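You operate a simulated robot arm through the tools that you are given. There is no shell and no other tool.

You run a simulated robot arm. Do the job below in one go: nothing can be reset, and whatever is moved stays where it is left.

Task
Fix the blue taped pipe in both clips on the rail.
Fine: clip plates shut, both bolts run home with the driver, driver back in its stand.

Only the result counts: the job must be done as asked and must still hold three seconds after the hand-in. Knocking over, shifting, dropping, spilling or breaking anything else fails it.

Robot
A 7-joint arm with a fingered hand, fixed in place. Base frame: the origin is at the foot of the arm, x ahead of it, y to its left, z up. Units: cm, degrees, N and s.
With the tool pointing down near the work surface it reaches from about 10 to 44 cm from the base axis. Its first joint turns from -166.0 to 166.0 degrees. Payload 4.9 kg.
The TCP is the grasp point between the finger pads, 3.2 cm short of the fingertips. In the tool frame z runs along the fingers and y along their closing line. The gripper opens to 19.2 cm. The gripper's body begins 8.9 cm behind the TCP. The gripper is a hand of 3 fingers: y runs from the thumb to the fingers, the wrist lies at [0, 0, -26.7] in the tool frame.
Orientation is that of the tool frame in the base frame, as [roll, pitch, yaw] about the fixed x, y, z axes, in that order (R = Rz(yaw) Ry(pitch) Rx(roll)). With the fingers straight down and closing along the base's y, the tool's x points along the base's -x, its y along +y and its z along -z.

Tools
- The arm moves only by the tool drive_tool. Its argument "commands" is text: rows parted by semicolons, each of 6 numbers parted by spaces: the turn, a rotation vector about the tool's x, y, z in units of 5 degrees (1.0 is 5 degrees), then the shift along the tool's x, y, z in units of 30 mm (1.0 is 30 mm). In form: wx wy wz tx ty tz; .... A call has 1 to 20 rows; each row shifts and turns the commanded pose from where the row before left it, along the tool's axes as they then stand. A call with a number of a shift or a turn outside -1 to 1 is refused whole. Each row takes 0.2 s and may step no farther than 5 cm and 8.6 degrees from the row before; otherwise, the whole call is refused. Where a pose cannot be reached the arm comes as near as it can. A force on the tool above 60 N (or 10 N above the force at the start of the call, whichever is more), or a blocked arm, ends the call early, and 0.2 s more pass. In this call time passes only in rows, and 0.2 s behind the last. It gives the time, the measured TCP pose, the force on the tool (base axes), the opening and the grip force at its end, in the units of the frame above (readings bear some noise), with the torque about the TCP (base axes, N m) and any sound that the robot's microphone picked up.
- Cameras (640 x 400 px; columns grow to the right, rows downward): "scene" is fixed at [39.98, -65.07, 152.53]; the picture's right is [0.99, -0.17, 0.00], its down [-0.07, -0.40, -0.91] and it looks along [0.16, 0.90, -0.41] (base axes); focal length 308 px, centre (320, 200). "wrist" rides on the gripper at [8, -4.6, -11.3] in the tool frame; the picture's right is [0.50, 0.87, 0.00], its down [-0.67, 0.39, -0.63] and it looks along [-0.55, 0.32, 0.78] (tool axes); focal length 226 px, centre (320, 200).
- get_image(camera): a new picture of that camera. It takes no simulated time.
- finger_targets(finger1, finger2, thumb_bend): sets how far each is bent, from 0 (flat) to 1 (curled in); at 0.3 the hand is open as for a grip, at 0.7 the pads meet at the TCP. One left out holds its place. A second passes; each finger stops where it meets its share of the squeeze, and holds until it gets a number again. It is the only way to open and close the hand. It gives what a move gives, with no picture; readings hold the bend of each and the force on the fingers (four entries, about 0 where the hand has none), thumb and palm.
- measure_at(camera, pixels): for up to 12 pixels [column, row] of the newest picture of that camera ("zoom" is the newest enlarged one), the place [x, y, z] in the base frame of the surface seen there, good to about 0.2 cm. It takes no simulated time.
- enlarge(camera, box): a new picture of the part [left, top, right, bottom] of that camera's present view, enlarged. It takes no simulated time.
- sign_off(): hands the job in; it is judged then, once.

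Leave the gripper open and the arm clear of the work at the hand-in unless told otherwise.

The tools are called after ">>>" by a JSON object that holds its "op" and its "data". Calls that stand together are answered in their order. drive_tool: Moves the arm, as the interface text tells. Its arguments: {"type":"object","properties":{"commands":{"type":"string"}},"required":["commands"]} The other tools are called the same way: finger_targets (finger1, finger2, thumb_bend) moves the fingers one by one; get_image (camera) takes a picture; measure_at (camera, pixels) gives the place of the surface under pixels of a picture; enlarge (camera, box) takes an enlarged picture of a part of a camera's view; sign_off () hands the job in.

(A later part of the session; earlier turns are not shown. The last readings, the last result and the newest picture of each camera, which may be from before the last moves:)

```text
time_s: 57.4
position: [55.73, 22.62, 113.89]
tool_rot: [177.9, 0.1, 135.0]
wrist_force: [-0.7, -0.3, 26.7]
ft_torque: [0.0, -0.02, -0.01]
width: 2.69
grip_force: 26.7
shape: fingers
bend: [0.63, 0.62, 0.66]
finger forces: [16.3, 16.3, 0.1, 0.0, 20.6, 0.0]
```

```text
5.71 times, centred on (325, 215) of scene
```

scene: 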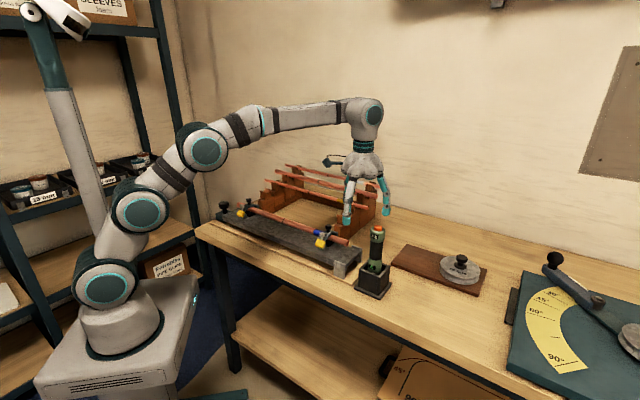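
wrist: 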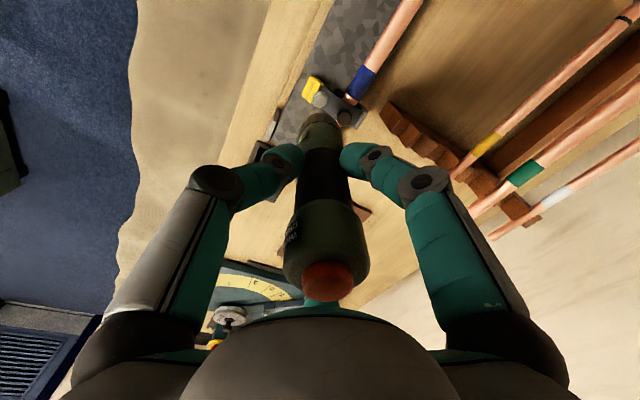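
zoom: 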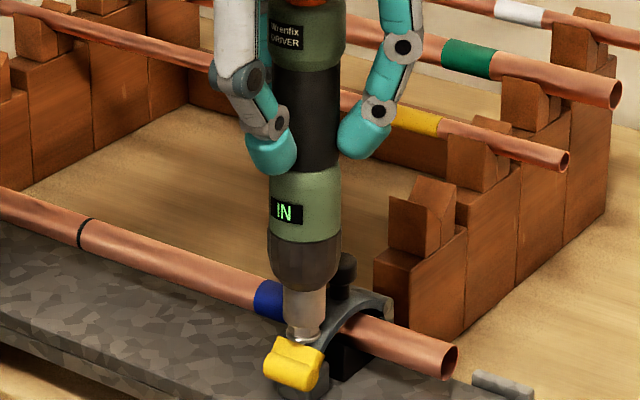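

No further movement at 26.7 N. I'll ease the pressure a little and measure the flange height and the plate/tab surface next to it.

>>> {"op": "drive_tool", "data": {"commands": "0 0 0 0 0 -0.04;0 0 0 0 0 0"}}

>>> {"op": "enlarge", "data": {"camera": "scene", "box": [314, 230, 330, 246]}}

>>> {"op": "measure_at", "data": {"camera": "zoom", "pixels": [[320, 268], [320, 275], [320, 255], [300, 240], [320, 232], [330, 285], [300, 290], [360, 290], [385, 250], [400, 220], [320, 283], [250, 300]]}}

```text
time_s: 58.0
position: [55.75, 22.5, 113.91]
tool_rot: [177.9, 0.1, 135.0]
wrist_force: [-0.5, 1.5, 24.3]
ft_torque: [0.03, -0.09, 0.0]
width: 2.73
grip_force: 26.3
shape: fingers
bend: [0.63, 0.62, 0.66]
finger forces: [16.1, 16.5, 0.0, 0.0, 19.3, 0.0]
```

```text
16.00 times, centred on (322, 238) of scene
```

zoom: 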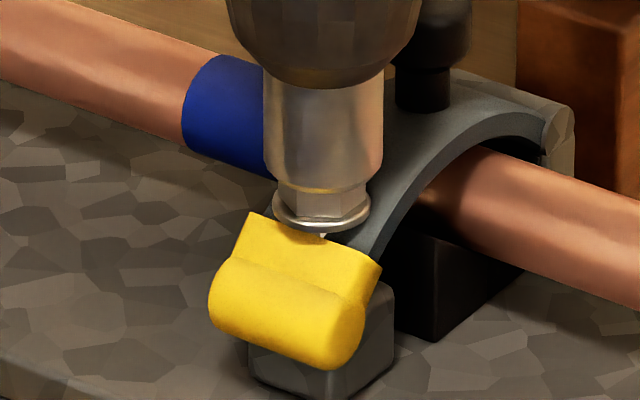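

```text
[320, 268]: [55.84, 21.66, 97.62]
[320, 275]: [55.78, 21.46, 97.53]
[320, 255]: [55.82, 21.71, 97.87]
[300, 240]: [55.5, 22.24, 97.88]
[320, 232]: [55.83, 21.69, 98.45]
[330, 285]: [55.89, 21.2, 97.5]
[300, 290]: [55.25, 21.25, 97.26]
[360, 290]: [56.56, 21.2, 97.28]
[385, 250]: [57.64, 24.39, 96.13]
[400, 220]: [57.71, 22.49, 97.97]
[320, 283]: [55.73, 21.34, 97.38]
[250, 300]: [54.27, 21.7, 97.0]
```

The flange's lower edge is at z≈98.4, just above the plate, which slopes up to about 98.2 behind the bolt. It no longer moves at 25-30 N, so it looks seated. I'll lift the driver 3.5 cm off and check that the bolt stays in.

>>> {"op": "drive_tool", "data": {"commands": "0 0 0 0 0.003 -0.1;0 0 0 0 0.006 -0.3;0 0 0 0 0.01 -0.4;0 0 0 0 0.013 -0.45"}}

>>> {"op": "enlarge", "data": {"camera": "scene", "box": [308, 222, 338, 246]}}

>>> {"op": "measure_at", "data": {"camera": "zoom", "pixels": [[310, 190], [295, 190], [325, 190], [310, 205], [310, 215], [310, 222], [290, 210], [332, 210], [310, 240], [310, 260], [350, 190], [365, 165]]}}

```text
time_s: 59.0
position: [55.72, 22.65, 117.48]
tool_rot: [178.3, -0.1, 134.9]
wrist_force: [0.0, -0.5, -6.0]
ft_torque: [-0.04, 0.0, 0.01]
width: 2.74
grip_force: 20.1
shape: fingers
bend: [0.63, 0.62, 0.66]
finger forces: [12.1, 12.0, 0.1, 0.0, 14.8, 0.0]
```

```text
16.00 times, centred on (323, 234) of scene
```

zoom: 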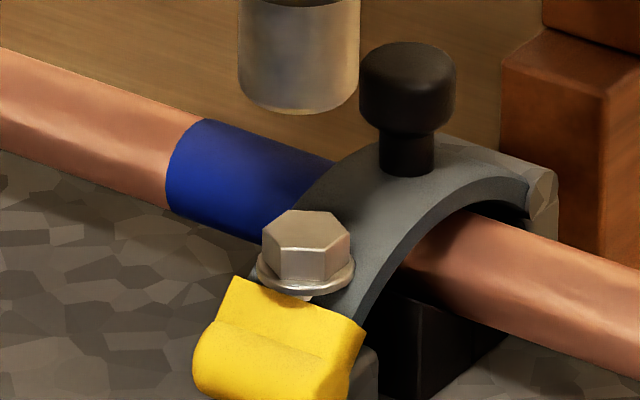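

```text
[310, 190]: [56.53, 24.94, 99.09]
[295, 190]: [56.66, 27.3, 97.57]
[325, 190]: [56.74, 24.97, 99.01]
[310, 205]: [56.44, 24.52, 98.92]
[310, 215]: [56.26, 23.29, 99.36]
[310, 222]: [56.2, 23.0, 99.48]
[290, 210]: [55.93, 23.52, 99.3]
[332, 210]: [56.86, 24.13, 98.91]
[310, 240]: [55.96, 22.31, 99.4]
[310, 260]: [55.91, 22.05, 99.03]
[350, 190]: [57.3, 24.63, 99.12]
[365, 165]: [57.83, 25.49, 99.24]
```

The bolt stays in: head top now z≈99.4 (was 100.4). I'll look as closely as possible at the flange/plate gap.

>>> {"op": "enlarge", "data": {"camera": "scene", "box": [315, 233, 331, 243]}}

>>> {"op": "measure_at", "data": {"camera": "zoom", "pixels": [[290, 150], [290, 215], [290, 250], [290, 262], [290, 272], [250, 280], [200, 240], [330, 285], [380, 250], [400, 200], [180, 225], [300, 290]]}}

>>> {"op": "enlarge", "data": {"camera": "wrist", "box": [270, 70, 370, 140]}}

```text
16.00 times, centred on (323, 238) of scene
```

zoom: 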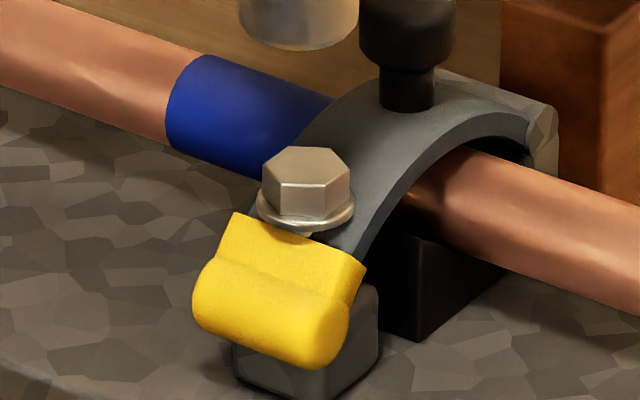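

```text
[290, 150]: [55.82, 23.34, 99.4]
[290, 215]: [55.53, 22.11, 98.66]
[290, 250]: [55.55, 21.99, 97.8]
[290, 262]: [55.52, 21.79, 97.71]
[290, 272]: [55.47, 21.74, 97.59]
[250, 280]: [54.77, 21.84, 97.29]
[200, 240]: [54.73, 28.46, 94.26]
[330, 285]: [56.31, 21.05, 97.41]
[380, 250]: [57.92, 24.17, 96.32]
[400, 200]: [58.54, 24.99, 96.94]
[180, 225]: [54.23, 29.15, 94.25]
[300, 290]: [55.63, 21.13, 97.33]
```

```text
5.71 times, centred on (320, 105) of wrist
```

zoom: 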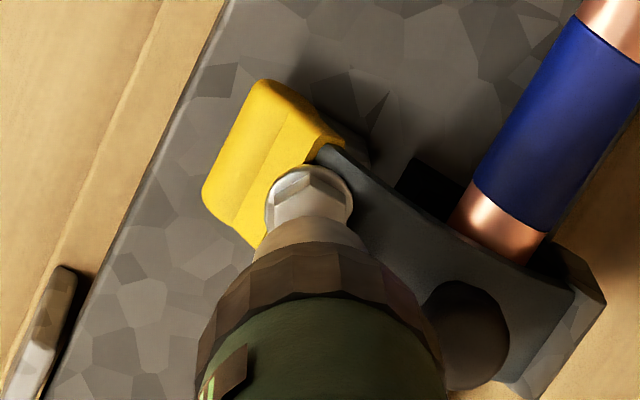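

The flange is essentially down on the sloping plate. Now the left bolt: I'll raise the driver 2.4 cm (nose clear of the knobs) and carry it 39 cm along the rail to the left bolt.

>>> {"op": "drive_tool", "data": {"commands": "0 0 0 0 0.028 -0.8;0 0 0 0.9 0 0;0 0 0 1 0 0;0 0 0 1 0 0;0 0 0 1 0 0;0 0 0 1 0 0;0 0 0 1 0 0;0 0 0 1 0 0;0 0 0 1 0 0;0 0 0 1 0 0;0 0 0 1 0 0;0 0 0 1 0 0;0 0 0 1 0 0;0 0 0 0.9 0 0"}}

>>> {"op": "enlarge", "data": {"camera": "scene", "box": [215, 150, 275, 220]}}

>>> {"op": "enlarge", "data": {"camera": "scene", "box": [222, 175, 268, 215]}}

```text
time_s: 62.0
position: [28.66, 49.8, 119.88]
tool_rot: [178.1, -0.1, 135.0]
wrist_force: [0.5, 0.1, -6.3]
ft_torque: [0.02, 0.04, -0.02]
width: 2.74
grip_force: 19.8
shape: fingers
bend: [0.63, 0.62, 0.66]
finger forces: [12.1, 12.1, 0.1, 0.0, 14.5, 0.1]
```

```text
5.71 times, centred on (245, 185) of scene
```

zoom: 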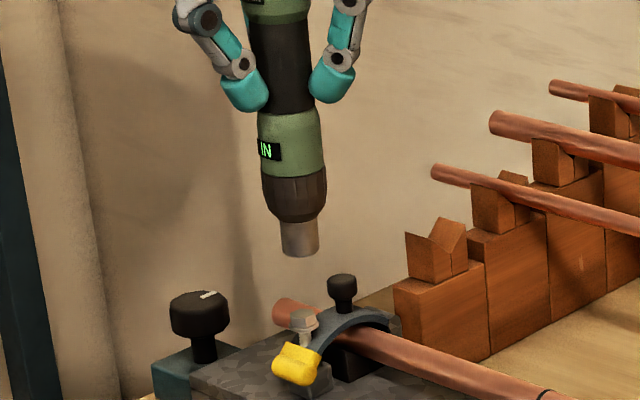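

```text
10.00 times, centred on (245, 195) of scene
```

zoom: 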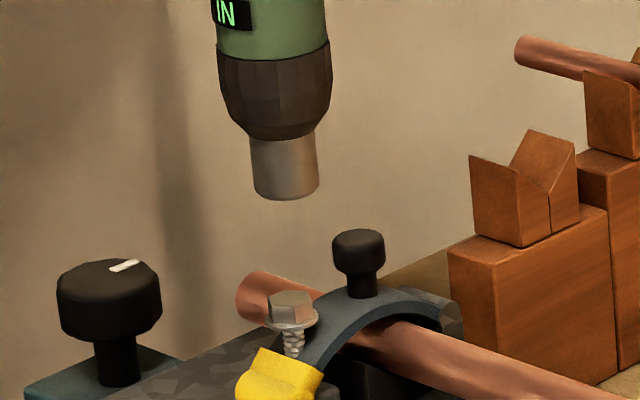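

I'll measure nose ((286,178), (256,175), (316,175), (286,197)) and left bolt (head top (291,301), head front (291,316), flange front (293,329), flange edges (267,318), (318,318), shank (293,342)).

>>> {"op": "measure_at", "data": {"camera": "zoom", "pixels": [[286, 178], [256, 173], [316, 173], [286, 196], [291, 300], [275, 300], [308, 300], [291, 316], [293, 329], [267, 319], [318, 319], [294, 342]]}}

```text
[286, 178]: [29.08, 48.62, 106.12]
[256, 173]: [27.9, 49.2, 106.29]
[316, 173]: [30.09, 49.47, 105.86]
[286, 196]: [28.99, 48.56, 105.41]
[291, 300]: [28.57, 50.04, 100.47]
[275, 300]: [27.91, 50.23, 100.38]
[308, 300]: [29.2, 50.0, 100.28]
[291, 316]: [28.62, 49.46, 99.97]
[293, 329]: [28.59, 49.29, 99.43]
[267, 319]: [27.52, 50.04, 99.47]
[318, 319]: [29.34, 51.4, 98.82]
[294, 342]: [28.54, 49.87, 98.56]
```

Nose axis ≈ (28.93, 49.8), left bolt axis ≈ (28.5, 50.2), so I need Δs -0.59. I'll shift and lower 3.9 cm, then re-measure.

>>> {"op": "drive_tool", "data": {"commands": "0 0 0 0.196 0 0;0 0 0 0 -0.0155 0.45;0 0 0 0 -0.0155 0.45;0 0 0 0 -0.0155 0.4"}}

>>> {"op": "enlarge", "data": {"camera": "wrist", "box": [270, 70, 370, 140]}}

>>> {"op": "enlarge", "data": {"camera": "scene", "box": [232, 190, 264, 212]}}

```text
time_s: 63.0
position: [28.13, 50.16, 115.98]
tool_rot: [177.9, 0.1, 135.0]
wrist_force: [0.4, -0.1, -5.1]
ft_torque: [0.02, -0.03, -0.01]
width: 2.71
grip_force: 19.5
shape: fingers
bend: [0.63, 0.62, 0.66]
finger forces: [12.0, 12.1, 0.0, 0.0, 14.5, 0.1]
```

```text
5.71 times, centred on (320, 105) of wrist
```

zoom: 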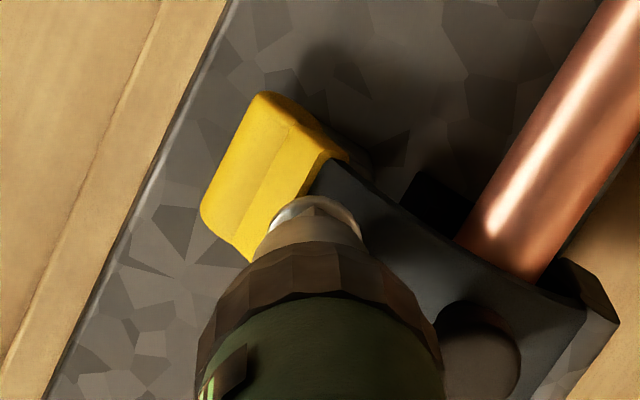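

```text
16.00 times, centred on (248, 201) of scene
```

zoom: 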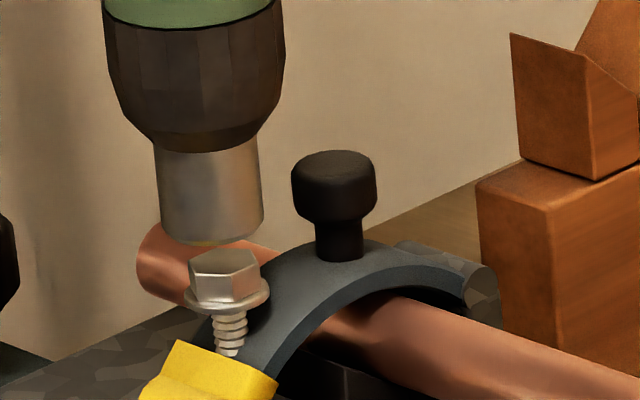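

In the scene zoom the nose's bottom centre is at about (212,243) and the bolt centre at column 227, so there is a small offset. I'll measure: nose front (210,220), edges (159,205), (262,205), bottom (211,242); bolt head top (225,263), flange front (228,312), flange left (187,297), right (269,297), shank (231,335).

>>> {"op": "measure_at", "data": {"camera": "zoom", "pixels": [[210, 220], [160, 205], [260, 205], [211, 240], [225, 263], [200, 268], [250, 262], [228, 311], [188, 298], [268, 297], [231, 335], [228, 295]]}}

```text
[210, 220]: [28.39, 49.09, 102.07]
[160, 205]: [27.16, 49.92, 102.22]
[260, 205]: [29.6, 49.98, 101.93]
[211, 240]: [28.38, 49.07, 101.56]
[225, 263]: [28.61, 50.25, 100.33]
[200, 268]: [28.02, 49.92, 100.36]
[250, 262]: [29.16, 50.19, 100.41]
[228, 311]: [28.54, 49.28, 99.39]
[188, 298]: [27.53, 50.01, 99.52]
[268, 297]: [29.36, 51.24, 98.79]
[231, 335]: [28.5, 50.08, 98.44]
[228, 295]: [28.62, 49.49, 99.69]
```

Nose ≈ (28.31, 50.28), bolt ≈ (28.5, 50.28). I'll trim +0.13 in s and d, then lower 0.9 cm to just before contact.

>>> {"op": "drive_tool", "data": {"commands": "0 0 0 -0.045 0.045 0;0 0 0 0 -0.005 0.15;0 0 0 0 -0.005 0.13"}}

>>> {"op": "enlarge", "data": {"camera": "scene", "box": [232, 190, 264, 212]}}

```text
time_s: 63.8
position: [28.23, 50.09, 115.25]
tool_rot: [178.0, 0.0, 135.0]
wrist_force: [0.1, 0.7, -5.4]
ft_torque: [-0.03, 0.02, 0.0]
width: 2.73
grip_force: 19.4
shape: fingers
bend: [0.63, 0.62, 0.66]
finger forces: [12.0, 12.0, 0.0, 0.0, 14.5, 0.1]
```

```text
16.00 times, centred on (248, 201) of scene
```

zoom: 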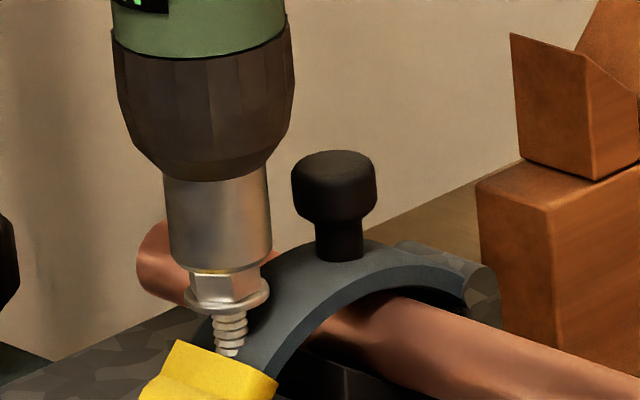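

The nose is right on top of the hex head, with no contact force yet. I'll lower 0.15 cm and then wait 1 s in place, to see whether the driver draws the bolt in by itself.

>>> {"op": "drive_tool", "data": {"commands": "0 0 0 0 0 0.03;0 0 0 0 0 0.03;0 0 0 0 0 0"}}

>>> {"op": "enlarge", "data": {"camera": "scene", "box": [232, 190, 264, 212]}}

```text
time_s: 64.6
position: [28.26, 50.15, 115.01]
tool_rot: [178.0, 0.0, 134.9]
wrist_force: [-0.6, 0.4, -2.4]
ft_torque: [-0.04, 0.04, -0.03]
width: 2.73
grip_force: 19.6
shape: fingers
bend: [0.63, 0.62, 0.66]
finger forces: [12.1, 12.4, 0.0, 0.0, 15.0, 0.1]
```

```text
16.00 times, centred on (248, 201) of scene
```

zoom: 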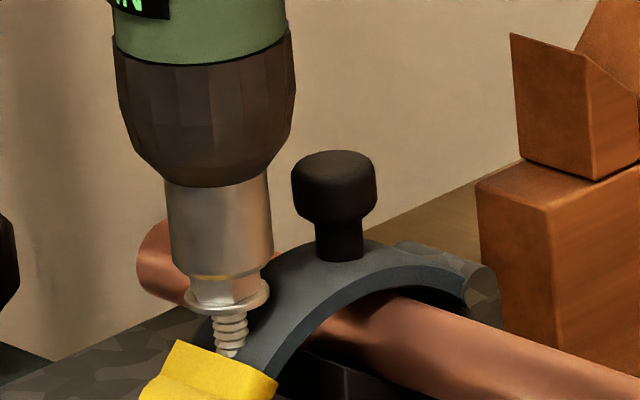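

Contact of about 3 N. I'll hold still for 1.6 s to see if the bolt moves by itself.

>>> {"op": "drive_tool", "data": {"commands": "0 0 0 0 0 0;0 0 0 0 0 0;0 0 0 0 0 0;0 0 0 0 0 0;0 0 0 0 0 0;0 0 0 0 0 0;0 0 0 0 0 0"}}

>>> {"op": "enlarge", "data": {"camera": "scene", "box": [232, 190, 264, 212]}}

```text
time_s: 66.2
position: [28.15, 50.24, 114.91]
tool_rot: [177.9, 0.0, 135.0]
wrist_force: [1.2, -0.7, -2.4]
ft_torque: [-0.02, 0.0, -0.01]
width: 2.74
grip_force: 20.3
shape: fingers
bend: [0.63, 0.62, 0.66]
finger forces: [12.1, 12.3, 0.0, 0.1, 14.9, 0.1]
```

```text
16.00 times, centred on (248, 201) of scene
```

zoom: 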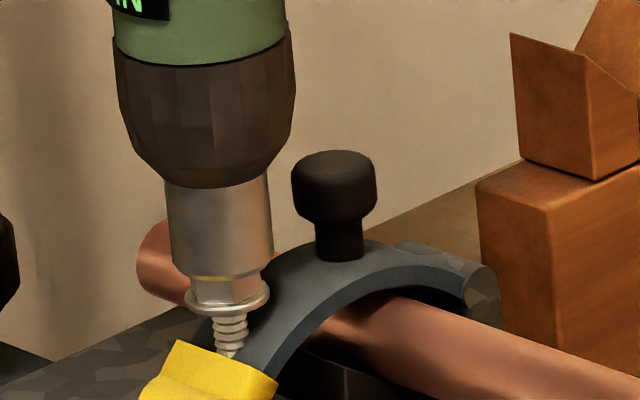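

No self-movement at 3 N. I'll press 0.15 cm more, then hold for 1 s to see how the force evolves.

>>> {"op": "drive_tool", "data": {"commands": "0 0 0 0 0 0.05"}}

>>> {"op": "drive_tool", "data": {"commands": "0 0 0 0 0 0;0 0 0 0 0 0;0 0 0 0 0 0;0 0 0 0 0 0"}}

>>> {"op": "enlarge", "data": {"camera": "scene", "box": [232, 190, 264, 212]}}

```text
time_s: 66.6
position: [28.3, 50.37, 114.92]
tool_rot: [177.9, 0.0, 135.1]
wrist_force: [-1.1, -0.1, -1.5]
ft_torque: [-0.03, 0.0, -0.01]
width: 2.73
grip_force: 20.0
shape: fingers
bend: [0.63, 0.62, 0.66]
finger forces: [12.0, 12.5, 0.0, 0.0, 15.0, 0.0]
```

```text
time_s: 67.6
position: [28.39, 50.15, 114.89]
tool_rot: [178.0, 0.1, 135.0]
wrist_force: [-0.1, -0.5, -4.8]
ft_torque: [-0.02, 0.02, 0.01]
width: 2.72
grip_force: 19.3
shape: fingers
bend: [0.63, 0.62, 0.66]
finger forces: [11.8, 12.3, 0.1, 0.0, 14.7, 0.0]
```

```text
16.00 times, centred on (248, 201) of scene
```

zoom: 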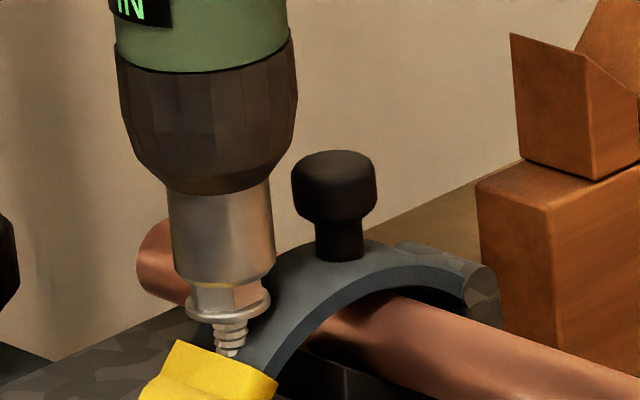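

The force relaxed from about 4 N to about 1 N and the flange went lower, so the driver does draw the bolt in under light pressure. I'll keep feeding: small pushes with pauses.

>>> {"op": "drive_tool", "data": {"commands": "0 0 0 0 0 0.05;0 0 0 0 0 0;0 0 0 0 0 0.04;0 0 0 0 0 0;0 0 0 0 0 0.04;0 0 0 0 0 0;0 0 0 0 0 0.04;0 0 0 0 0 0"}}

>>> {"op": "enlarge", "data": {"camera": "scene", "box": [232, 190, 264, 212]}}

```text
time_s: 69.4
position: [28.17, 50.1, 114.42]
tool_rot: [177.9, 0.1, 134.9]
wrist_force: [0.3, 0.6, -3.4]
ft_torque: [-0.02, 0.0, -0.02]
width: 2.72
grip_force: 19.4
shape: fingers
bend: [0.63, 0.62, 0.66]
finger forces: [12.0, 12.7, 0.0, 0.1, 14.7, 0.0]
```

```text
16.00 times, centred on (248, 201) of scene
```

zoom: 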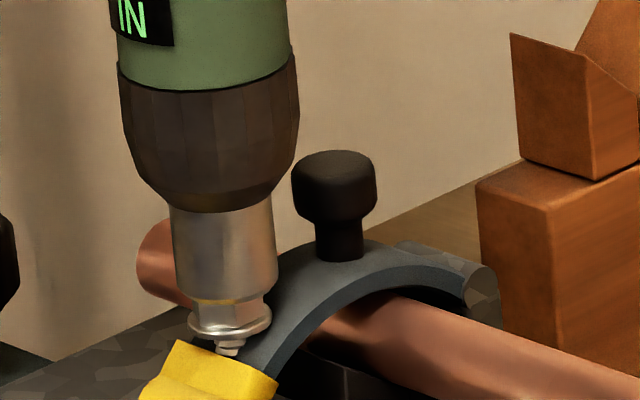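

The bolt is turning and going in. I'll continue the same feed.

>>> {"op": "drive_tool", "data": {"commands": "0 0 0 0 0 0.05;0 0 0 0 0 0;0 0 0 0 0 0.04;0 0 0 0 0 0;0 0 0 0 0 0.04;0 0 0 0 0 0;0 0 0 0 0 0.04;0 0 0 0 0 0"}}

>>> {"op": "enlarge", "data": {"camera": "scene", "box": [232, 190, 264, 212]}}

```text
time_s: 71.2
position: [28.37, 50.17, 114.03]
tool_rot: [177.9, 0.0, 135.1]
wrist_force: [-0.7, 0.3, 6.9]
ft_torque: [-0.01, 0.02, 0.0]
width: 2.71
grip_force: 21.2
shape: fingers
bend: [0.63, 0.62, 0.66]
finger forces: [12.9, 13.3, 0.1, 0.0, 16.4, 0.1]
```

```text
16.00 times, centred on (248, 201) of scene
```

zoom: 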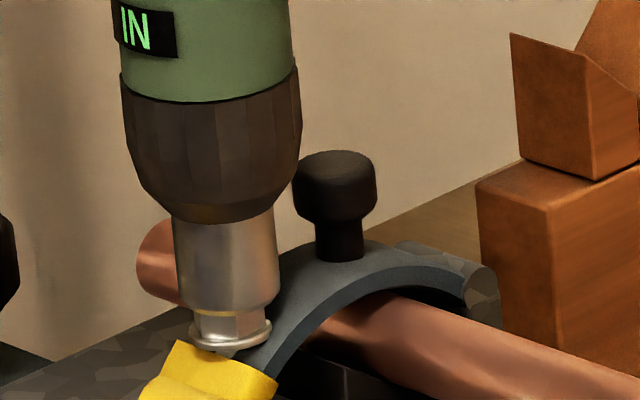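

The force rises (+6.9 N) at nearly the same depth as the right one. I'll press 0.12 cm more and hold for 1.4 s to make sure it's fully home.

>>> {"op": "drive_tool", "data": {"commands": "0 0 0 0 0 0.04;0 0 0 0 0 0;0 0 0 0 0 0;0 0 0 0 0 0.03;0 0 0 0 0 0;0 0 0 0 0 0;0 0 0 0 0 0;0 0 0 0 0 0"}}

>>> {"op": "enlarge", "data": {"camera": "scene", "box": [232, 190, 264, 212]}}

```text
time_s: 73.0
position: [28.35, 50.13, 113.87]
tool_rot: [177.8, -0.1, 135.0]
wrist_force: [-2.9, -0.5, 31.2]
ft_torque: [0.01, -0.03, 0.01]
width: 2.68
grip_force: 27.1
shape: fingers
bend: [0.63, 0.62, 0.67]
finger forces: [16.7, 16.9, 0.1, 0.0, 21.6, 0.0]
```

```text
16.00 times, centred on (248, 201) of scene
```

zoom: 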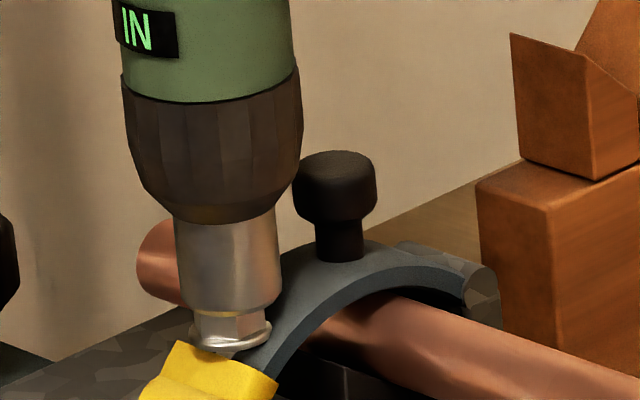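

37 N net is held with no further motion, at the same depth as the right bolt, so it's home. I'll lift the driver off 3.5 cm and inspect the left bolt.

>>> {"op": "drive_tool", "data": {"commands": "0 0 0 0 0.003 -0.1;0 0 0 0 0.006 -0.3;0 0 0 0 0.01 -0.4;0 0 0 0 0.013 -0.45"}}

>>> {"op": "enlarge", "data": {"camera": "scene", "box": [236, 196, 260, 212]}}

>>> {"op": "measure_at", "data": {"camera": "zoom", "pixels": [[235, 270], [255, 275], [240, 300], [240, 320], [240, 328], [200, 345], [290, 320], [320, 240], [260, 332], [225, 340]]}}

>>> {"op": "enlarge", "data": {"camera": "scene", "box": [310, 226, 336, 244]}}

```text
time_s: 74.0
position: [28.25, 49.99, 117.19]
tool_rot: [178.1, 0.0, 135.1]
wrist_force: [0.7, 0.2, -6.4]
ft_torque: [-0.03, 0.02, -0.02]
width: 2.69
grip_force: 19.5
shape: fingers
bend: [0.63, 0.62, 0.66]
finger forces: [11.5, 12.3, 0.1, 0.1, 14.6, 0.0]
```

```text
16.00 times, centred on (248, 204) of scene
```

zoom: 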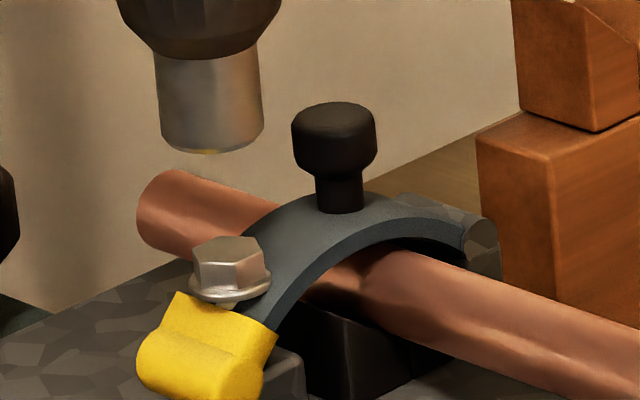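

```text
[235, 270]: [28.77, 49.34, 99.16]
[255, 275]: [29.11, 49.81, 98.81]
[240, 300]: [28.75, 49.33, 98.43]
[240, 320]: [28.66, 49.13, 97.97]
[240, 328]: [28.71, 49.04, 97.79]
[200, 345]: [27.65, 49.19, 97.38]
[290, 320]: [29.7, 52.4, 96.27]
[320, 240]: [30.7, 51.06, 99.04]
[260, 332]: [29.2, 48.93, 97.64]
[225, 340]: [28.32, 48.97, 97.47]
```

```text
16.00 times, centred on (323, 235) of scene
```

zoom: 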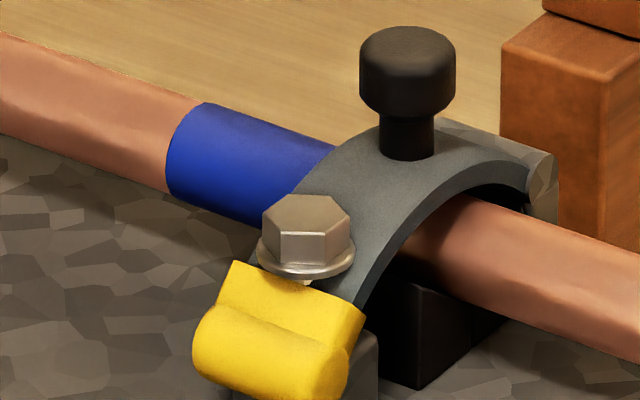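

Both bolts look alike: flange down on the plate, head top z≈99.4. Now I'll return the driver. First I need exact stand geometry, so I'll enlarge the stand in the scene view and measure its rim corners.

>>> {"op": "enlarge", "data": {"camera": "scene", "box": [350, 250, 400, 302]}}

```text
7.69 times, centred on (375, 276) of scene
```

zoom: 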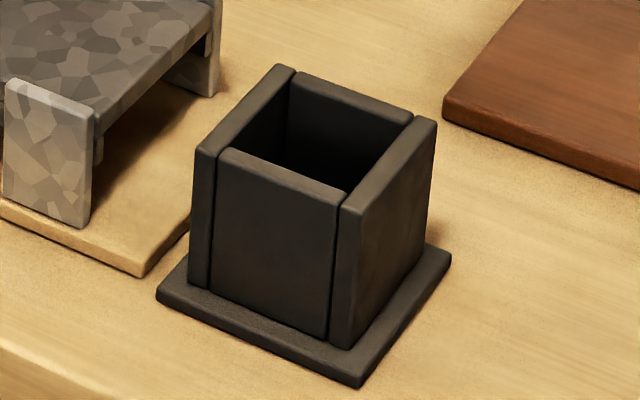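

I'll measure the rim tops: left wall (235,115), right wall (390,165), front wall (280,175), back wall (350,95), corners (203,148), (283,72), (428,124), (350,205), and inner edges (232,150), (295,82), (400,122), (335,192).

>>> {"op": "measure_at", "data": {"camera": "zoom", "pixels": [[240, 108], [390, 163], [280, 173], [352, 95], [203, 147], [283, 70], [428, 122], [350, 205], [228, 152], [300, 77], [405, 115], [335, 195]]}}

```text
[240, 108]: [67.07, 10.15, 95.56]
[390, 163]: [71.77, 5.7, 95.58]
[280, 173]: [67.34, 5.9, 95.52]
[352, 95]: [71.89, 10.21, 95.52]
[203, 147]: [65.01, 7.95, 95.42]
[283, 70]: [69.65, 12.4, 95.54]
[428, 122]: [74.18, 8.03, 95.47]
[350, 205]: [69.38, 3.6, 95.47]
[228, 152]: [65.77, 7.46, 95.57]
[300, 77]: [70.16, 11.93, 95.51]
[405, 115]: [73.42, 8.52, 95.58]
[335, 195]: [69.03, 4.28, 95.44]
```

The stand centre is ≈ (69.55, 8.0), aligned with the rail, inner opening about 5.5 cm, rim z 95.5. I'll check that the driver didn't slip in the hand: measure the nose tip, cap and button relative to the hand.

>>> {"op": "enlarge", "data": {"camera": "scene", "box": [222, 130, 282, 205]}}

>>> {"op": "measure_at", "data": {"camera": "zoom", "pixels": [[296, 338], [296, 343], [294, 325], [290, 280], [285, 220], [275, 75], [273, 20], [275, 5], [284, 150], [310, 200]]}}

>>> {"op": "get_image", "data": {"camera": "wrist"}}

```text
5.33 times, centred on (252, 168) of scene
```

zoom: 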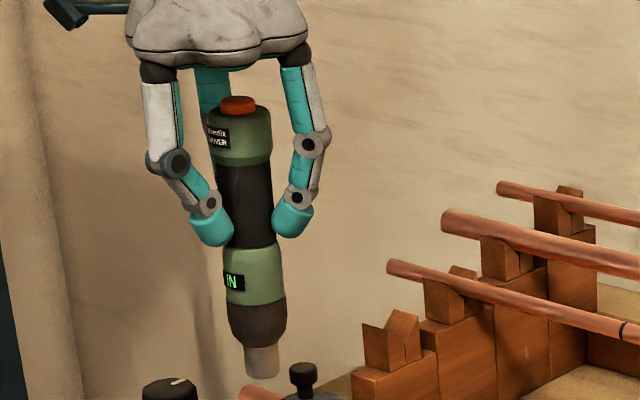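

```text
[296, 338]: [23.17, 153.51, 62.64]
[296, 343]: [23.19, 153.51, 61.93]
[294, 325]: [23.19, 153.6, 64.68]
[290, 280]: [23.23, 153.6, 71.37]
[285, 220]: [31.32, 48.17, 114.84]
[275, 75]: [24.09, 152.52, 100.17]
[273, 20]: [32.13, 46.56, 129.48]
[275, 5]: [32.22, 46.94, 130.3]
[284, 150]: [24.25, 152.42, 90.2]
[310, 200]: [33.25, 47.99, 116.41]
```

```text
taken
```

wrist: 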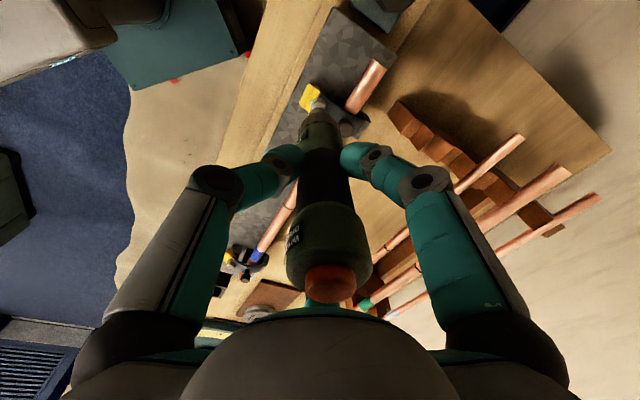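

The nose tip is at (262,375) and the button at (238,100) in this zoom. I'll measure those.

>>> {"op": "enlarge", "data": {"camera": "scene", "box": [222, 130, 282, 205]}}

>>> {"op": "measure_at", "data": {"camera": "zoom", "pixels": [[262, 374], [262, 365], [248, 360], [276, 358], [258, 320], [254, 270], [240, 100], [238, 98], [240, 140], [250, 210]]}}

```text
5.33 times, centred on (252, 168) of scene
```

zoom: 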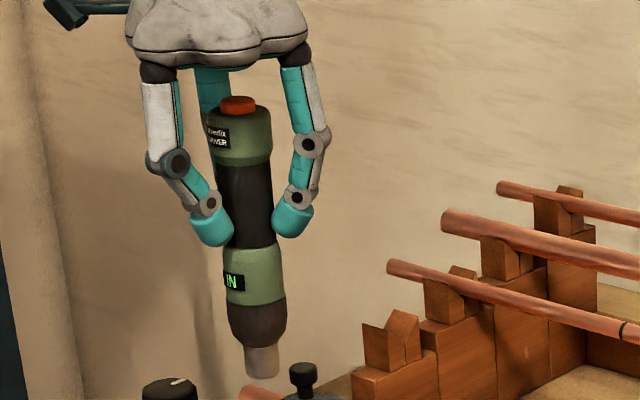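

```text
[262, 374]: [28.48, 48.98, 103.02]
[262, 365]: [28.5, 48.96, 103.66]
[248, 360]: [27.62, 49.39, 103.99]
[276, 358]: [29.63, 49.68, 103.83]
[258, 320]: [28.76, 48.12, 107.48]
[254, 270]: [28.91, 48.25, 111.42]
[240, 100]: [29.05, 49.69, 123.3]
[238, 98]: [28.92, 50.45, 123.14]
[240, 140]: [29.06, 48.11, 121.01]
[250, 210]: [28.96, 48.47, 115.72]
```

The nose tip is 14.4 cm below the TCP (slip ≤0.3 cm) and the driver leans about 1.5°. I'll trim the lean a little, raise to z≈118.7, and carry it back along the rail toward the stand.

>>> {"op": "drive_tool", "data": {"commands": "-0.15 -0.15 0 0 0.018 -0.5;0 0 0 -1 -0.02 0;0 0 0 -1 -0.02 0;0 0 0 -1 -0.02 0;0 0 0 -1 -0.02 0;0 0 0 -1 -0.02 0;0 0 0 -1 -0.02 0;0 0 0 -1 -0.02 0;0 0 0 -1 -0.02 0;0 0 0 -1 -0.02 0;0 0 0 -1 -0.02 0;0 0 0 -1 -0.02 0;0 0 0 -1 -0.02 0;0 0 0 -1 -0.02 0;0 0 0 -1 -0.02 0;0 0 0 -1 -0.02 0"}}

>>> {"op": "enlarge", "data": {"camera": "scene", "box": [300, 150, 420, 300]}}

```text
time_s: 77.4
position: [59.64, 17.66, 119.5]
tool_rot: [177.3, 0.7, 135.0]
wrist_force: [0.1, 0.4, -4.7]
ft_torque: [0.0, -0.02, 0.02]
width: 2.72
grip_force: 19.3
shape: fingers
bend: [0.63, 0.62, 0.66]
finger forces: [11.6, 12.2, 0.0, 0.0, 14.3, 0.1]
```

```text
2.67 times, centred on (360, 225) of scene
```

zoom: 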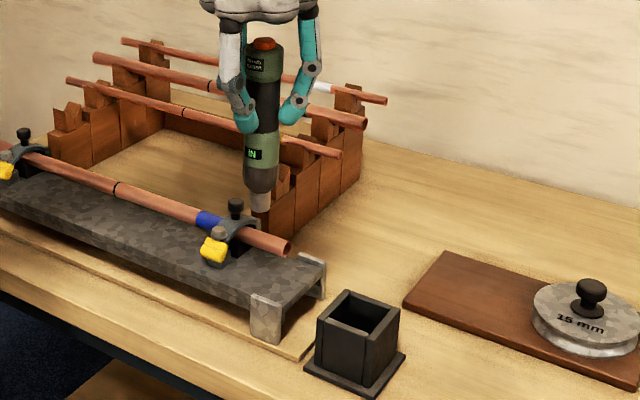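

I'm past the right clip. Now on to above the stand: 13.7 cm along +s, descending to z≈113 (nose tip at about 98.5, still above the rim 95.5).

>>> {"op": "drive_tool", "data": {"commands": "0 0 0 -0.91 -0.038 0.433;0 0 0 -0.91 -0.038 0.433;0 0 0 -0.91 -0.038 0.433;0 0 0 -0.91 -0.038 0.433;0 0 0 -0.91 -0.038 0.433"}}

>>> {"op": "enlarge", "data": {"camera": "scene", "box": [345, 215, 405, 295]}}

>>> {"op": "get_image", "data": {"camera": "wrist"}}

```text
time_s: 78.6
position: [69.18, 7.78, 113.19]
tool_rot: [177.3, 0.7, 135.0]
wrist_force: [0.4, 0.3, -4.5]
ft_torque: [0.01, 0.04, 0.01]
width: 2.67
grip_force: 19.3
shape: fingers
bend: [0.63, 0.62, 0.66]
finger forces: [11.6, 12.3, 0.1, 0.0, 14.1, 0.1]
```

```text
5.00 times, centred on (375, 255) of scene
```

zoom: 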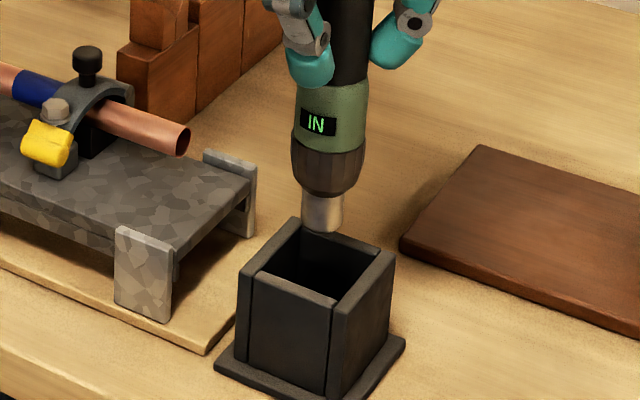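

```text
taken
```

wrist: 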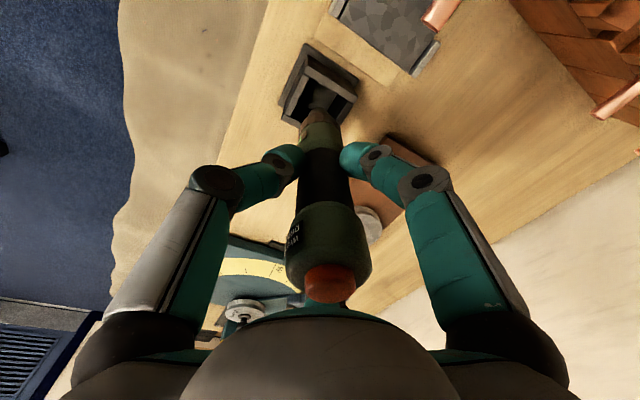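

I'll measure the nose (322,215), (304,210), (341,210), (322,229), chuck (327,165), lower green (332,105), and compare with the stand centre (69.55, 8.0).

>>> {"op": "enlarge", "data": {"camera": "scene", "box": [345, 215, 405, 295]}}

>>> {"op": "measure_at", "data": {"camera": "zoom", "pixels": [[322, 215], [305, 210], [340, 210], [322, 229], [327, 165], [332, 140], [332, 105], [347, 40], [295, 165], [360, 165]]}}

```text
5.00 times, centred on (375, 255) of scene
```

zoom: 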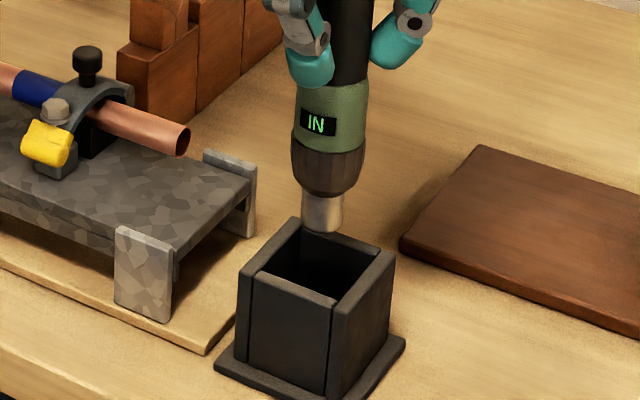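

```text
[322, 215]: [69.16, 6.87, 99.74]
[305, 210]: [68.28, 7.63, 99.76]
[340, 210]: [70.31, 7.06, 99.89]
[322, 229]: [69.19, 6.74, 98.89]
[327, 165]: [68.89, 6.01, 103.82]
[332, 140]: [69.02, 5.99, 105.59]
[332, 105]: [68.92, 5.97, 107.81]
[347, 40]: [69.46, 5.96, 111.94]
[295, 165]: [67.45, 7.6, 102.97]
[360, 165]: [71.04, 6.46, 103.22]
```

The nose is at (69.57, 7.9), within 0.1 cm of the stand's centre. I'll lower vertically 6 cm into the stand and check.

>>> {"op": "drive_tool", "data": {"commands": "0 0 0 0.006 -0.024 0.5;0 0 0 0.006 -0.024 0.5;0 0 0 0.006 -0.024 0.5;0 0 0 0.006 -0.024 0.5"}}

>>> {"op": "enlarge", "data": {"camera": "scene", "box": [345, 205, 405, 295]}}

```text
time_s: 79.6
position: [69.07, 7.82, 107.18]
tool_rot: [177.2, 0.8, 135.0]
wrist_force: [0.2, 1.1, -4.6]
ft_torque: [0.0, 0.0, 0.0]
width: 2.69
grip_force: 19.6
shape: fingers
bend: [0.63, 0.62, 0.66]
finger forces: [11.5, 12.4, 0.0, 0.0, 14.4, 0.0]
```

```text
4.44 times, centred on (375, 250) of scene
```

zoom: 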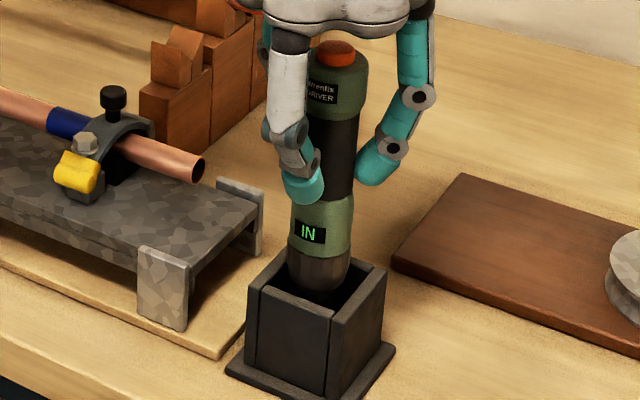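

The driver goes in cleanly without touching. I'll lower 3 cm more, then fine steps.

>>> {"op": "drive_tool", "data": {"commands": "0 0 0 0.005 -0.02 0.4;0 0 0 0.005 -0.02 0.35;0 0 0 0.003 -0.01 0.25"}}

```text
time_s: 80.4
position: [69.09, 7.72, 104.19]
tool_rot: [177.3, 0.6, 135.0]
wrist_force: [-0.3, -0.2, -5.1]
ft_torque: [0.0, 0.03, 0.02]
width: 2.7
grip_force: 18.7
shape: fingers
bend: [0.63, 0.62, 0.66]
finger forces: [11.4, 12.3, 0.0, 0.0, 14.3, 0.0]
```

Still no contact (-5.1 N is just the weight). I'll lower in 0.15 cm steps, watching for the floor.

>>> {"op": "drive_tool", "data": {"commands": "0 0 0 0.001 -0.003 0.05;0 0 0 0.001 -0.003 0.05;0 0 0 0.001 -0.003 0.05"}}

>>> {"op": "drive_tool", "data": {"commands": "0 0 0 0.001 -0.003 0.05;0 0 0 0.001 -0.003 0.05"}}

```text
time_s: 81.2
position: [69.05, 7.71, 103.61]
tool_rot: [177.3, 0.7, 135.0]
wrist_force: [0.5, -0.2, -5.5]
ft_torque: [-0.02, 0.03, -0.05]
width: 2.68
grip_force: 19.2
shape: fingers
bend: [0.63, 0.62, 0.66]
finger forces: [11.3, 12.4, 0.0, 0.0, 14.4, 0.0]
```

```text
time_s: 81.8
position: [69.03, 7.84, 103.46]
tool_rot: [177.2, 0.9, 135.0]
wrist_force: [-1.6, 0.3, 0.2]
ft_torque: [0.0, 0.02, -0.01]
width: 2.66
grip_force: 19.4
shape: fingers
bend: [0.63, 0.62, 0.66]
finger forces: [11.9, 12.4, 0.1, 0.0, 15.1, 0.0]
```

The nose has touched the stand's floor (force went to +0.2 N). I'll check that the driver is upright before releasing.

>>> {"op": "enlarge", "data": {"camera": "scene", "box": [345, 205, 405, 295]}}

>>> {"op": "get_image", "data": {"camera": "wrist"}}

```text
4.44 times, centred on (375, 250) of scene
```

zoom: 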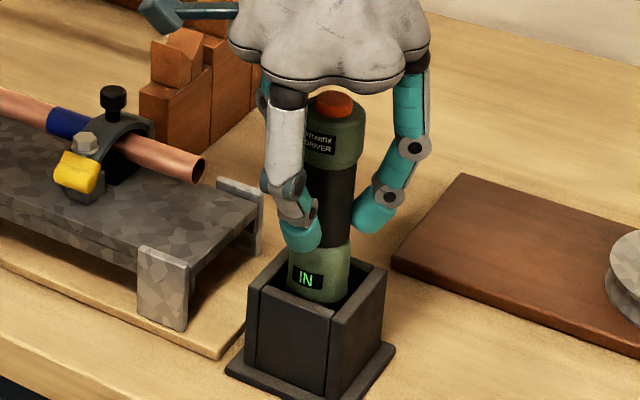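

```text
taken
```

wrist: 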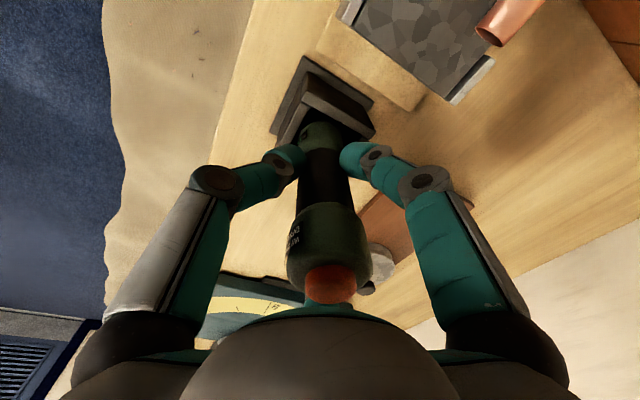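

It's upright and centred in the stand. I'll release in two stages, first easing the squeeze (fingers 0.64, thumb 0.67).

>>> {"op": "finger_targets", "data": {"finger1": 0.64, "finger2": 0.64, "thumb_bend": 0.67}}

>>> {"op": "finger_targets", "data": {"finger1": 0.58, "finger2": 0.58, "thumb_bend": 0.6}}

>>> {"op": "enlarge", "data": {"camera": "scene", "box": [345, 205, 405, 295]}}

```text
time_s: 82.8
position: [69.08, 7.61, 103.52]
tool_rot: [177.2, 0.8, 134.9]
wrist_force: [-0.1, 0.3, 6.0]
ft_torque: [0.05, 0.01, -0.03]
width: 2.83
grip_force: 6.5
shape: fingers
bend: [0.62, 0.62, 0.65]
finger forces: [2.8, 3.6, 0.1, 0.0, 6.0, 0.1]
```

```text
time_s: 83.8
position: [69.16, 7.69, 103.43]
tool_rot: [177.3, 0.7, 134.9]
wrist_force: [-0.1, -0.1, 0.2]
ft_torque: [0.03, 0.0, 0.01]
width: 4.78
grip_force: 0.0
shape: fingers
bend: [0.57, 0.57, 0.6]
finger forces: [0.1, 0.0, 0.0, 0.0, 0.1, 0.1]
```

```text
4.44 times, centred on (375, 250) of scene
```

zoom: 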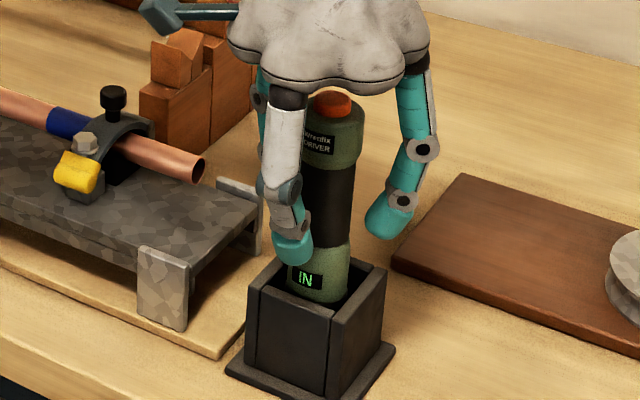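

The driver stands free in its stand. I'll open the hand to 0.42 and raise straight up 9.5 cm to clear its top.

>>> {"op": "finger_targets", "data": {"finger1": 0.42, "finger2": 0.42, "thumb_bend": 0.42}}

>>> {"op": "drive_tool", "data": {"commands": "0 0 0 0 0.02 -0.5;0 0 0 0 0.03 -0.7;0 0 0 0 0.03 -0.7;0 0 0 0 0.03 -0.7;0 0 0 0 0.02 -0.5"}}

>>> {"op": "get_image", "data": {"camera": "wrist"}}

>>> {"op": "enlarge", "data": {"camera": "scene", "box": [335, 190, 415, 300]}}

```text
time_s: 84.8
position: [69.09, 7.81, 103.44]
tool_rot: [177.3, 0.7, 135.1]
wrist_force: [-0.7, -0.5, -0.3]
ft_torque: [0.06, -0.01, 0.01]
width: 11.78
grip_force: 0.0
shape: fingers
bend: [0.42, 0.42, 0.42]
finger forces: [0.0, 0.0, 0.0, 0.0, 0.0, 0.1]
```

```text
time_s: 86.0
position: [68.87, 7.91, 112.67]
tool_rot: [177.2, 0.7, 135.0]
wrist_force: [-0.6, 0.2, 0.6]
ft_torque: [-0.01, 0.01, 0.0]
width: 11.79
grip_force: 0.0
shape: fingers
bend: [0.42, 0.42, 0.42]
finger forces: [0.0, 0.0, 0.0, 0.0, 0.0, 0.0]
```

```text
taken
```

wrist: 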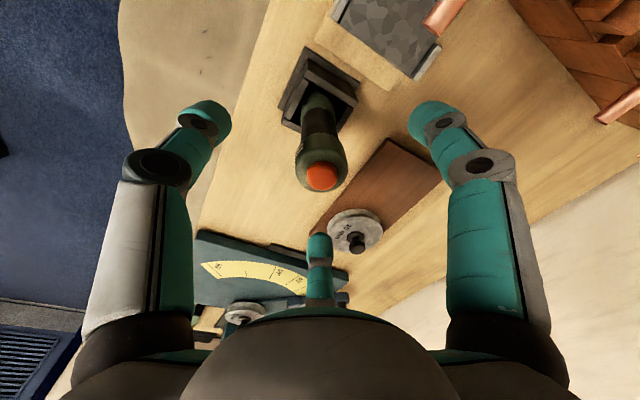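

```text
3.64 times, centred on (375, 245) of scene
```

zoom: 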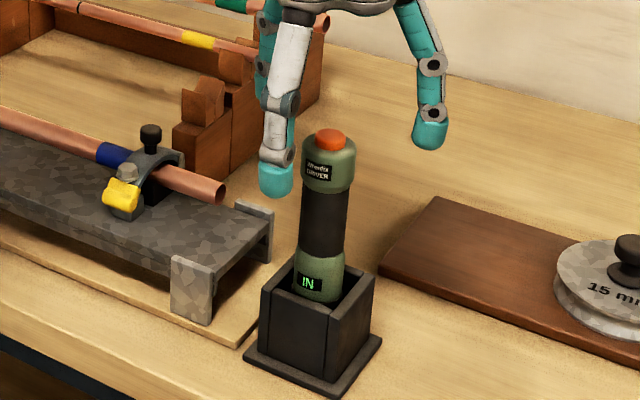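

The driver is back upright in its stand. I'll back the open hand away the way I came in (−s, +d), then inspect the clips.

>>> {"op": "drive_tool", "data": {"commands": "0.55 0.15 0 0 0 -0.2;0 0 0 0.7 0.375 0;0 0 0 0.7 0.375 0;0 0 0 0.7 0.375 0;0 0 0 0.7 0.375 0;0 0 0 0.7 0 -0.8;0 0 0 0.7 -0.5 -0.8"}}

>>> {"op": "enlarge", "data": {"camera": "scene", "box": [312, 228, 342, 248]}}

>>> {"op": "enlarge", "data": {"camera": "scene", "box": [234, 194, 264, 214]}}

>>> {"op": "get_image", "data": {"camera": "scene"}}

```text
time_s: 87.6
position: [62.2, 18.93, 117.99]
tool_rot: [-179.8, -0.1, 135.1]
wrist_force: [0.3, -0.3, -1.0]
ft_torque: [-0.06, 0.03, -0.02]
width: 11.8
grip_force: 0.0
shape: fingers
bend: [0.42, 0.42, 0.42]
finger forces: [0.1, 0.0, 0.1, 0.1, 0.0, 0.1]
```

```text
16.00 times, centred on (327, 238) of scene
```

zoom: 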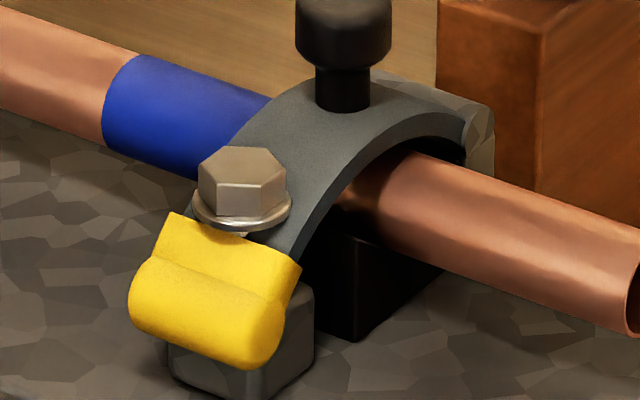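

```text
16.00 times, centred on (249, 204) of scene
```

zoom: 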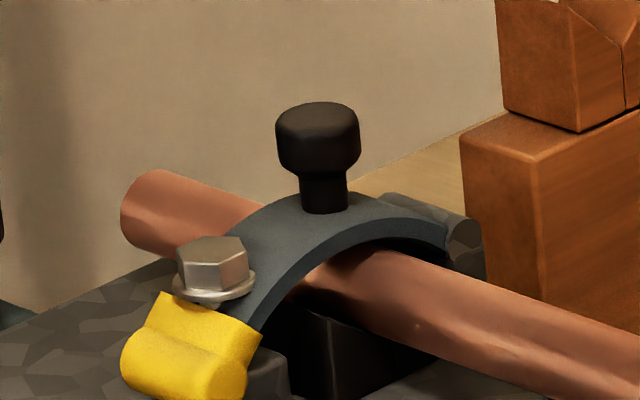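

```text
taken
```

scene: 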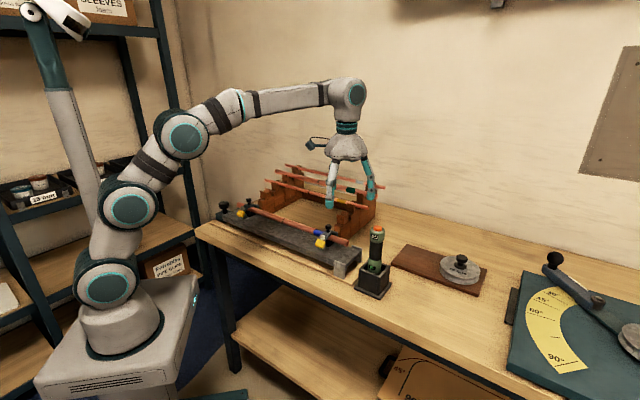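

Both clips look the same: plate shut, flange down on it. I'll do a last measurement around the right bolt: plate surface (300,195), (290,235), (265,125), (300,150), tab top (200,225), (260,245), flange front (240,226), flange right (288,205), head top (240,165).

>>> {"op": "enlarge", "data": {"camera": "scene", "box": [312, 228, 342, 248]}}

>>> {"op": "measure_at", "data": {"camera": "zoom", "pixels": [[300, 195], [290, 235], [265, 125], [300, 150], [200, 228], [265, 252], [240, 227], [288, 207], [240, 165], [230, 140], [320, 190], [240, 237]]}}

>>> {"op": "enlarge", "data": {"camera": "scene", "box": [314, 232, 332, 244]}}

```text
16.00 times, centred on (327, 238) of scene
```

zoom: 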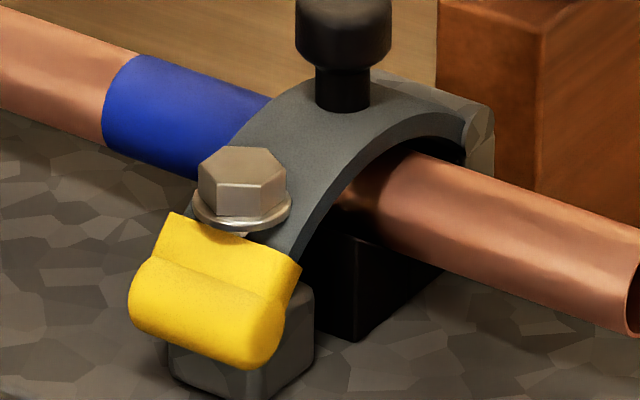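

```text
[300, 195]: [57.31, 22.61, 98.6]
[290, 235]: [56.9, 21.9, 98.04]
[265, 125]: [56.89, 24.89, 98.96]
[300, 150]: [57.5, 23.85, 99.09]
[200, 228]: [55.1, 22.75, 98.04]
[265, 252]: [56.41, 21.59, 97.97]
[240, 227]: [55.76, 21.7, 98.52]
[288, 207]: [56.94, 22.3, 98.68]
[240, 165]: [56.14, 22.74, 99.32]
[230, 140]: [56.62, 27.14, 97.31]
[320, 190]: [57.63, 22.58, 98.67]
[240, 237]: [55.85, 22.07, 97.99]
```

```text
16.00 times, centred on (323, 238) of scene
```

zoom: 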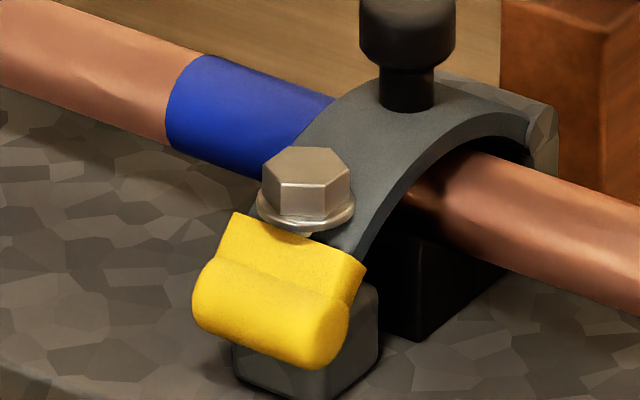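

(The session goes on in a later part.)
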